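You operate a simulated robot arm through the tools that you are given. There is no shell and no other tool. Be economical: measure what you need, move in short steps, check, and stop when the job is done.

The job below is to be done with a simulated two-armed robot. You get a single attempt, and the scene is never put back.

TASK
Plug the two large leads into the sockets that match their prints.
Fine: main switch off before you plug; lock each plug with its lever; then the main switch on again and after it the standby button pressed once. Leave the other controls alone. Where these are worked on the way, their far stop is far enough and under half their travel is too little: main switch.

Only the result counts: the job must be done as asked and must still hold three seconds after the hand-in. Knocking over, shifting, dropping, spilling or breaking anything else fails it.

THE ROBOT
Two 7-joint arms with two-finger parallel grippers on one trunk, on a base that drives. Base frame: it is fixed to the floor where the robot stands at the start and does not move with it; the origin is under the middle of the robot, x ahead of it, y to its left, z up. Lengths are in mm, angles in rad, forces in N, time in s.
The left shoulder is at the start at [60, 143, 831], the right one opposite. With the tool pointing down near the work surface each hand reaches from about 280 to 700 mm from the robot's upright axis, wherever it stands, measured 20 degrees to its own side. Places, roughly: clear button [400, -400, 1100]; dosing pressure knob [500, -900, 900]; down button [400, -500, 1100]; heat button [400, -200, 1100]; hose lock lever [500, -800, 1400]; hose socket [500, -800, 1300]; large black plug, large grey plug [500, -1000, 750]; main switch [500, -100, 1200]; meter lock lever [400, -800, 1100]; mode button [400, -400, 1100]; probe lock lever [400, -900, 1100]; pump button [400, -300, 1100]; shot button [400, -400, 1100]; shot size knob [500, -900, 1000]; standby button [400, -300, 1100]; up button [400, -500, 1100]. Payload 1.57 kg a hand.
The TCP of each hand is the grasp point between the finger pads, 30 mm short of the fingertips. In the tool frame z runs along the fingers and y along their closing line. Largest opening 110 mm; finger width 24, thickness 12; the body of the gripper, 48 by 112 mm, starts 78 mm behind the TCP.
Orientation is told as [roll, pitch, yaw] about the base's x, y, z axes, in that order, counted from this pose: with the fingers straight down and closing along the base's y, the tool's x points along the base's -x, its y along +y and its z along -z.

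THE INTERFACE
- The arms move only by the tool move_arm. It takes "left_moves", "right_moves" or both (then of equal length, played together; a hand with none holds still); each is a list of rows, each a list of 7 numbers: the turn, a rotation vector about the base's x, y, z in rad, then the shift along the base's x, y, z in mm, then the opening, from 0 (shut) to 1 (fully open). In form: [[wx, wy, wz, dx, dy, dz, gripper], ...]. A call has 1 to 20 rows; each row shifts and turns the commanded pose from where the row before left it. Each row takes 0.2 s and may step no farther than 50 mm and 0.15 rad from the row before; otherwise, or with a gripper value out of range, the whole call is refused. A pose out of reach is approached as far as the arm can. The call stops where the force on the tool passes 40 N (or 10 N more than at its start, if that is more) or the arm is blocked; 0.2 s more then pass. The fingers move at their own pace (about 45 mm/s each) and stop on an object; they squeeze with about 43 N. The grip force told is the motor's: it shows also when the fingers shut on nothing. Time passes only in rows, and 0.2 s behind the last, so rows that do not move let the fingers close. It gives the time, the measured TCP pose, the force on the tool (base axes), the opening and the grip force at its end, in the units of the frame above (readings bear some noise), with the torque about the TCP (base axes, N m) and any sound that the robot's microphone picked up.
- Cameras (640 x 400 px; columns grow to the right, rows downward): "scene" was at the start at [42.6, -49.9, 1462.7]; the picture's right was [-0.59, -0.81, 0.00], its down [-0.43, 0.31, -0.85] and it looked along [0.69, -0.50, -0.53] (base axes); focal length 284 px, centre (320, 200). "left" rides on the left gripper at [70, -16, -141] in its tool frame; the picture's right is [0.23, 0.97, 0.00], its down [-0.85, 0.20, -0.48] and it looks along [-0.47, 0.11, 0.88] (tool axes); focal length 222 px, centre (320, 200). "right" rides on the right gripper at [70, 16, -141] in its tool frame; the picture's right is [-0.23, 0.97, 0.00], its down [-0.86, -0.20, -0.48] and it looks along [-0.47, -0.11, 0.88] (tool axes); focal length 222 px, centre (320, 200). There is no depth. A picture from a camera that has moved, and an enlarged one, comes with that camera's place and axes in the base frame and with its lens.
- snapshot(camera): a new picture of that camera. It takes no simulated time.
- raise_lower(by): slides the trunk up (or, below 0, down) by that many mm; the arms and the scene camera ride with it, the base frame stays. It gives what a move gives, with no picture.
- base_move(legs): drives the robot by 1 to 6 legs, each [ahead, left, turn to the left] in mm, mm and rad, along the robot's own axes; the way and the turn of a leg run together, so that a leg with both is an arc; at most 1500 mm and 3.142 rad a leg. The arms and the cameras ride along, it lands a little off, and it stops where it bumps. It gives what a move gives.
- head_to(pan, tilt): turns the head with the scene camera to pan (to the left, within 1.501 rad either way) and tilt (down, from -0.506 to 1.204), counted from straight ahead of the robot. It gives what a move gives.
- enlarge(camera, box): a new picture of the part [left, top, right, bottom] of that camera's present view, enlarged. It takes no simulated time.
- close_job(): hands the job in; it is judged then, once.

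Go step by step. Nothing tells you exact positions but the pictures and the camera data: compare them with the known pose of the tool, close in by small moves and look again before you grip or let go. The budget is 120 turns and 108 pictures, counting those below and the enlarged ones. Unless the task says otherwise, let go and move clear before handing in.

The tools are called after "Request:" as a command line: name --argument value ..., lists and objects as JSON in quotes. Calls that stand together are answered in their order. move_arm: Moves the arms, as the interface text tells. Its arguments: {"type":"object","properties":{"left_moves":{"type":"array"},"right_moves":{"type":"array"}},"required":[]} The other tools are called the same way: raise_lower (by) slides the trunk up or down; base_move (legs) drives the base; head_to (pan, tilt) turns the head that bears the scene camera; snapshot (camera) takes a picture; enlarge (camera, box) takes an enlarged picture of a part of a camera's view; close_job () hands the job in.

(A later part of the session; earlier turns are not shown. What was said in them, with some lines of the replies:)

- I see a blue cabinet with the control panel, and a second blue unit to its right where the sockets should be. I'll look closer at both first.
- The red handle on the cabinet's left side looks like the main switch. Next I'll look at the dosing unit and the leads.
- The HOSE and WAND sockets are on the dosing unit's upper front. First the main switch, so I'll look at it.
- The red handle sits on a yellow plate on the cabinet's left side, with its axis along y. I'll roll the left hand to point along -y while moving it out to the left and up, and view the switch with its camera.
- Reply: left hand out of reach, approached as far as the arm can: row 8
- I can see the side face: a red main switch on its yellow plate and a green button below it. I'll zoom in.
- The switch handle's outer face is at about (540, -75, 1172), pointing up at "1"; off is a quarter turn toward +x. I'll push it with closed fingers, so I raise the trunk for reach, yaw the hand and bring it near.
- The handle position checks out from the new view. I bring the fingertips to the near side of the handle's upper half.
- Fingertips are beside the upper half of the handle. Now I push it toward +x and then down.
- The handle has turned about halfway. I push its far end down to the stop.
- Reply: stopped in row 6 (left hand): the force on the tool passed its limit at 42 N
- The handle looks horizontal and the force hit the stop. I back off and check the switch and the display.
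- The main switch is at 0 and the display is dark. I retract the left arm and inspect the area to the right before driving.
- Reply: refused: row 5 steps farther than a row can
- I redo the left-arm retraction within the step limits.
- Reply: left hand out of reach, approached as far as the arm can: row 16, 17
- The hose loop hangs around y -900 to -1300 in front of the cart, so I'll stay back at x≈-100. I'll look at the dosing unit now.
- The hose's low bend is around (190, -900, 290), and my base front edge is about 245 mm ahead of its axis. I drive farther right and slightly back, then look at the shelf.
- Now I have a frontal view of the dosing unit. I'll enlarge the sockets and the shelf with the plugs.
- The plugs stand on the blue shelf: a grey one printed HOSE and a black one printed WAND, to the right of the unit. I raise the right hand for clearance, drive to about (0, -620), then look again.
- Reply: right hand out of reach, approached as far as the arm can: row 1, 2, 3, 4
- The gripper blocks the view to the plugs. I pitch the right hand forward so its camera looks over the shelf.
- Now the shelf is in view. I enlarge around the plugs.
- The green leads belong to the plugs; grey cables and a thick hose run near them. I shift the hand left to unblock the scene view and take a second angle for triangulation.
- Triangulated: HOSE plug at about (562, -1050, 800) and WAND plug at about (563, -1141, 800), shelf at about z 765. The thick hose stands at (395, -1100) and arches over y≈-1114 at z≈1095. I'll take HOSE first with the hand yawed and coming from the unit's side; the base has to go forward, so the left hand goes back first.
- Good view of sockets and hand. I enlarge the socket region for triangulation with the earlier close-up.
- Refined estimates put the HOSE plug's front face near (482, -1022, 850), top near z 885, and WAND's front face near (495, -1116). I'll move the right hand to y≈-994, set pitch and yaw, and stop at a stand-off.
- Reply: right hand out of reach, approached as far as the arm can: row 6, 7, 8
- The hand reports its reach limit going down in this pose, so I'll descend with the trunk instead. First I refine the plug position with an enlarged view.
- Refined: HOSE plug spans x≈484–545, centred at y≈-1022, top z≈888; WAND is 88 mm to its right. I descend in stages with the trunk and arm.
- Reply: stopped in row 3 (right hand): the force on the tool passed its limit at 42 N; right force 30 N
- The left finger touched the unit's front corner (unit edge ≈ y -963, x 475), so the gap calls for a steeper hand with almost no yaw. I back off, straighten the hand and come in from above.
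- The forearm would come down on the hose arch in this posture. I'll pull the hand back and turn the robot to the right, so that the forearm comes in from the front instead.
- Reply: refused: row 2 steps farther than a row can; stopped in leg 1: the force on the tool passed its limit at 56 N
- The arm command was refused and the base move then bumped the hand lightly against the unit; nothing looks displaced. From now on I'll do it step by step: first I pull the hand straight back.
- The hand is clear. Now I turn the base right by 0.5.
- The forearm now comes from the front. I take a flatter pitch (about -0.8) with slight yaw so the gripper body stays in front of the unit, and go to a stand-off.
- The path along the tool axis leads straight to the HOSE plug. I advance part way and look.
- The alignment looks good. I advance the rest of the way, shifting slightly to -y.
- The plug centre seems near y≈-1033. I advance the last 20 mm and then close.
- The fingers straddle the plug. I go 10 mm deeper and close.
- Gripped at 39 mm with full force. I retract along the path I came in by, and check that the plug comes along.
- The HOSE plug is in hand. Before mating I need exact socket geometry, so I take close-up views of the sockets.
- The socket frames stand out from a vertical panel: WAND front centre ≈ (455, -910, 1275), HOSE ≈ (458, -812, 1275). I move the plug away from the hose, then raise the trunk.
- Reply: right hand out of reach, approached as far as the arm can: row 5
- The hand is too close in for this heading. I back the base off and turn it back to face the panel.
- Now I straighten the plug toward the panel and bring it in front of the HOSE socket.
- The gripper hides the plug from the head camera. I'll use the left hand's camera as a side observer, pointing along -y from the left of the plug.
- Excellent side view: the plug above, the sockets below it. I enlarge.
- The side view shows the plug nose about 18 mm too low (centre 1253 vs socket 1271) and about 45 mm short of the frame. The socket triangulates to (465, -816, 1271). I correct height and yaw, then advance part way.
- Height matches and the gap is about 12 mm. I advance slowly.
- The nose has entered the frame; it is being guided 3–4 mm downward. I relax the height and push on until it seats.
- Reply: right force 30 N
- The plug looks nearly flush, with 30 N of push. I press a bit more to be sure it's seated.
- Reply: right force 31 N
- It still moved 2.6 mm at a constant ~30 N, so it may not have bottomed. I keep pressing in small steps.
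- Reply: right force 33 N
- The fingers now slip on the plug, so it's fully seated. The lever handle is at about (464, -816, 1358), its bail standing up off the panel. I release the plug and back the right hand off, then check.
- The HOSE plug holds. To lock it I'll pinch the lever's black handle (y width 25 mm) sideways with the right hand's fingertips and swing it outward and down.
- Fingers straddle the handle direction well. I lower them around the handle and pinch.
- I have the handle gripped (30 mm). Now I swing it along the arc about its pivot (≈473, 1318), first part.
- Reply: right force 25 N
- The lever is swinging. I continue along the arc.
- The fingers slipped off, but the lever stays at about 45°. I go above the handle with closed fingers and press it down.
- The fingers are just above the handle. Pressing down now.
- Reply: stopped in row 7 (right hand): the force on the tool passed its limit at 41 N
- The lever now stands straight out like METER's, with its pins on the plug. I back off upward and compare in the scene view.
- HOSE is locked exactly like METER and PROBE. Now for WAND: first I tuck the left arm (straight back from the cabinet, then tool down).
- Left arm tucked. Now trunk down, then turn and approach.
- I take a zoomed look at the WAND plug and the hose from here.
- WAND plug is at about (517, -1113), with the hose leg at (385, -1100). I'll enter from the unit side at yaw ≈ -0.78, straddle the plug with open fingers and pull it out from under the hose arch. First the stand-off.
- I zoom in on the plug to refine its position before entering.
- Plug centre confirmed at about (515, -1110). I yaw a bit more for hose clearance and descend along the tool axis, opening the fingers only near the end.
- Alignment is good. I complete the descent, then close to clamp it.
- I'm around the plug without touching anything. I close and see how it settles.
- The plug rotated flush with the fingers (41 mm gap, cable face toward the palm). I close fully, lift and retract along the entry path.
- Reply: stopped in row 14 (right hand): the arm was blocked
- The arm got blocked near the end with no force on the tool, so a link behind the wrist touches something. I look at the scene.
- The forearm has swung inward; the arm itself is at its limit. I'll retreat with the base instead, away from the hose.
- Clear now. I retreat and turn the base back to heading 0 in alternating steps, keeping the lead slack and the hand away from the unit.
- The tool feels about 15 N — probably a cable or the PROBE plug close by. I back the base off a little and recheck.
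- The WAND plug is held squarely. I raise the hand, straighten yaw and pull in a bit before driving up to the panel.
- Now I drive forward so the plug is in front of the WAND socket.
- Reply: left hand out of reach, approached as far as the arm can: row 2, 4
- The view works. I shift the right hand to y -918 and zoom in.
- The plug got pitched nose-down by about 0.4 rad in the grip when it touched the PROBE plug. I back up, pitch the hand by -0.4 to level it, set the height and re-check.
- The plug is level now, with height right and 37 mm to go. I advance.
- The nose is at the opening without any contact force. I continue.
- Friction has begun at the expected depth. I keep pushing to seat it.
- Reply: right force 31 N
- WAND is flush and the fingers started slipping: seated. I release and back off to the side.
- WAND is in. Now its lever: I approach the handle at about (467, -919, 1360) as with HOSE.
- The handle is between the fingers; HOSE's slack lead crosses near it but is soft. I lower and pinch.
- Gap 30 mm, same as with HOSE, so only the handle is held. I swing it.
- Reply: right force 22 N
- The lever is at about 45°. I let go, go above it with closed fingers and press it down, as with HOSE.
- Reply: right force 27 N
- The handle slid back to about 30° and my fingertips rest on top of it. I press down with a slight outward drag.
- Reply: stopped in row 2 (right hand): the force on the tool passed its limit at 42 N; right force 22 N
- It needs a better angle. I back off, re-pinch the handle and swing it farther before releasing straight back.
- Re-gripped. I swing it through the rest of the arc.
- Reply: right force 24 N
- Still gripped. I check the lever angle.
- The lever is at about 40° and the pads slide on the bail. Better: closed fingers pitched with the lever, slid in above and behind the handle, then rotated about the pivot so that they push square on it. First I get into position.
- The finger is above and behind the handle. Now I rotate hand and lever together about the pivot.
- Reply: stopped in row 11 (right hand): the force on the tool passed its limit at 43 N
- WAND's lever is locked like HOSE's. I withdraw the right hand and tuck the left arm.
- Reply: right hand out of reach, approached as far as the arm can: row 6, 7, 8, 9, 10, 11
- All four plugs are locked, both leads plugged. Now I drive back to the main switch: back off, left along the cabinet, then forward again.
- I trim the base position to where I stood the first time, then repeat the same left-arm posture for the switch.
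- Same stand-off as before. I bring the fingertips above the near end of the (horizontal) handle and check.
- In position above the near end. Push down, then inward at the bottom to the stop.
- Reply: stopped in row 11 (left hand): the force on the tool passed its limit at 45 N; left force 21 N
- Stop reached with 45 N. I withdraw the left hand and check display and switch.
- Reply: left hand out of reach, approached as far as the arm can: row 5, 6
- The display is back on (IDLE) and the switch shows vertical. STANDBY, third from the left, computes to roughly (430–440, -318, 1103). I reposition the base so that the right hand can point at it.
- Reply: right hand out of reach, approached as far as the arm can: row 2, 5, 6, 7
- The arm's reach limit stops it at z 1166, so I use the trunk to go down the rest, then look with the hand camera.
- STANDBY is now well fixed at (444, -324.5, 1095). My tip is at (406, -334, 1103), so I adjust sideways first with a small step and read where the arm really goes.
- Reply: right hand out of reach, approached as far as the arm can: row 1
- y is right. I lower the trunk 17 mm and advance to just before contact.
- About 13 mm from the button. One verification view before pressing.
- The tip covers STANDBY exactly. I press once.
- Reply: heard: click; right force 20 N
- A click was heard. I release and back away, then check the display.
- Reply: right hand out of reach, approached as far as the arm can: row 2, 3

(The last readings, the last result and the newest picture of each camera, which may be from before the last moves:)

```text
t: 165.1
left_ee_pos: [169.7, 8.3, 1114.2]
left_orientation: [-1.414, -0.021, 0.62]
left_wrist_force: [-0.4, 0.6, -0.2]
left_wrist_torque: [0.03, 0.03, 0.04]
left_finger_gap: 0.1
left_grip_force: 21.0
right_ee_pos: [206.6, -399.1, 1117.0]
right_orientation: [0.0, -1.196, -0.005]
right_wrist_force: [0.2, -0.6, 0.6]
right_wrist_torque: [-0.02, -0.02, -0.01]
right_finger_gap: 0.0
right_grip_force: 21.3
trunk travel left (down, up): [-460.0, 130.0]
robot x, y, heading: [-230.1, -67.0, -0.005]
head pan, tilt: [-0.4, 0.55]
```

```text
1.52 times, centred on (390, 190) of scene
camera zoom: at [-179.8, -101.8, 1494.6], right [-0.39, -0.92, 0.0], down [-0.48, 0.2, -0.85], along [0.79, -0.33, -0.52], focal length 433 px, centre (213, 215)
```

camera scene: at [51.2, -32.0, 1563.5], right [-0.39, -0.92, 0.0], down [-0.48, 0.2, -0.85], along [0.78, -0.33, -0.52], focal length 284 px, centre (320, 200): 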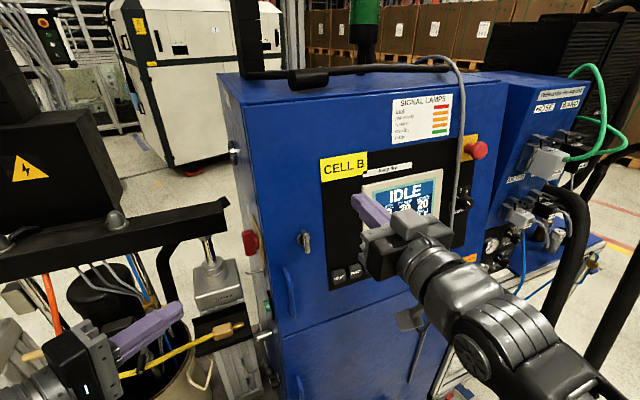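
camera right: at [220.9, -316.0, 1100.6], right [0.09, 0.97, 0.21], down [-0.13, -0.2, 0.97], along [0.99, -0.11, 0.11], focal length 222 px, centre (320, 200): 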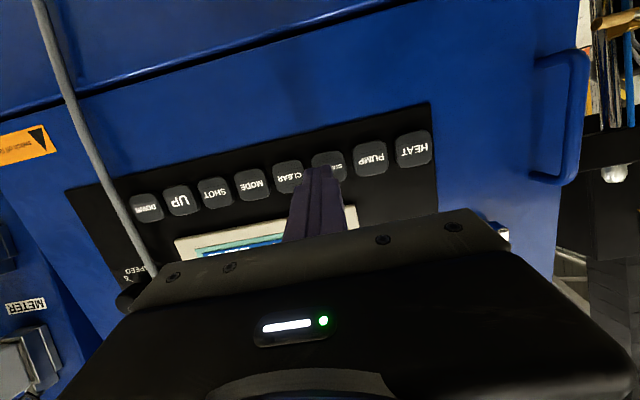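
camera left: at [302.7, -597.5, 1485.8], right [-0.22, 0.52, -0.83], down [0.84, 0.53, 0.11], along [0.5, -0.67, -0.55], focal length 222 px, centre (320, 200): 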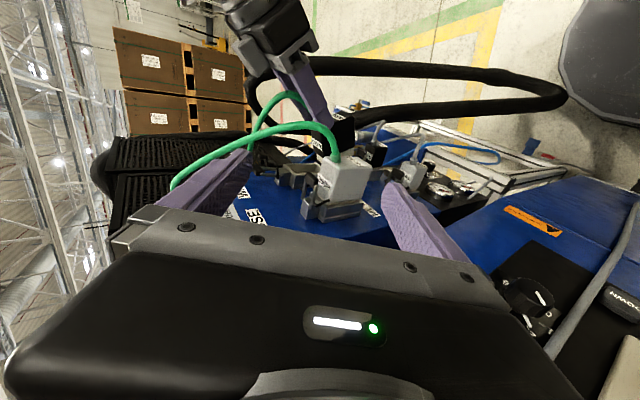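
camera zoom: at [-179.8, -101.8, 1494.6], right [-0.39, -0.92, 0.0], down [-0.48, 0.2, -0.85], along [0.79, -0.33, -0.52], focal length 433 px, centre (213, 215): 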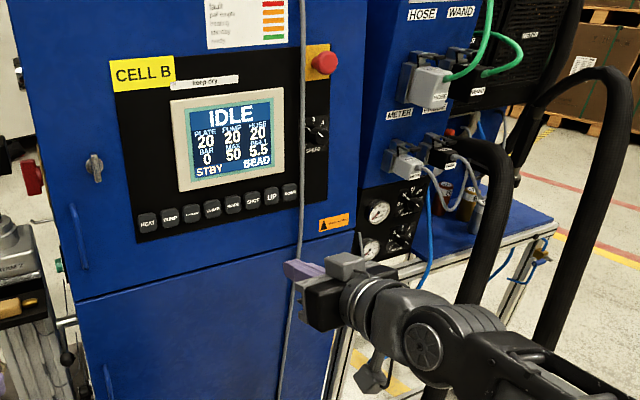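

The display now reads "STBY" instead of "ALL OFF", the main switch is on, and both plugs sit locked. The hands are clear, so I hand in.

Request:
close_job

```text
The job is handed in.
```

The HOSE and WAND leads are plugged into their matching sockets and locked with their levers. The main switch was off while I plugged them and is on again. Standby was pressed once after that; the display now shows STBY.

Along the way, the right hand bumped the dosing unit twice and brushed something near the PROBE plug once. I saw nothing displaced in the pictures.
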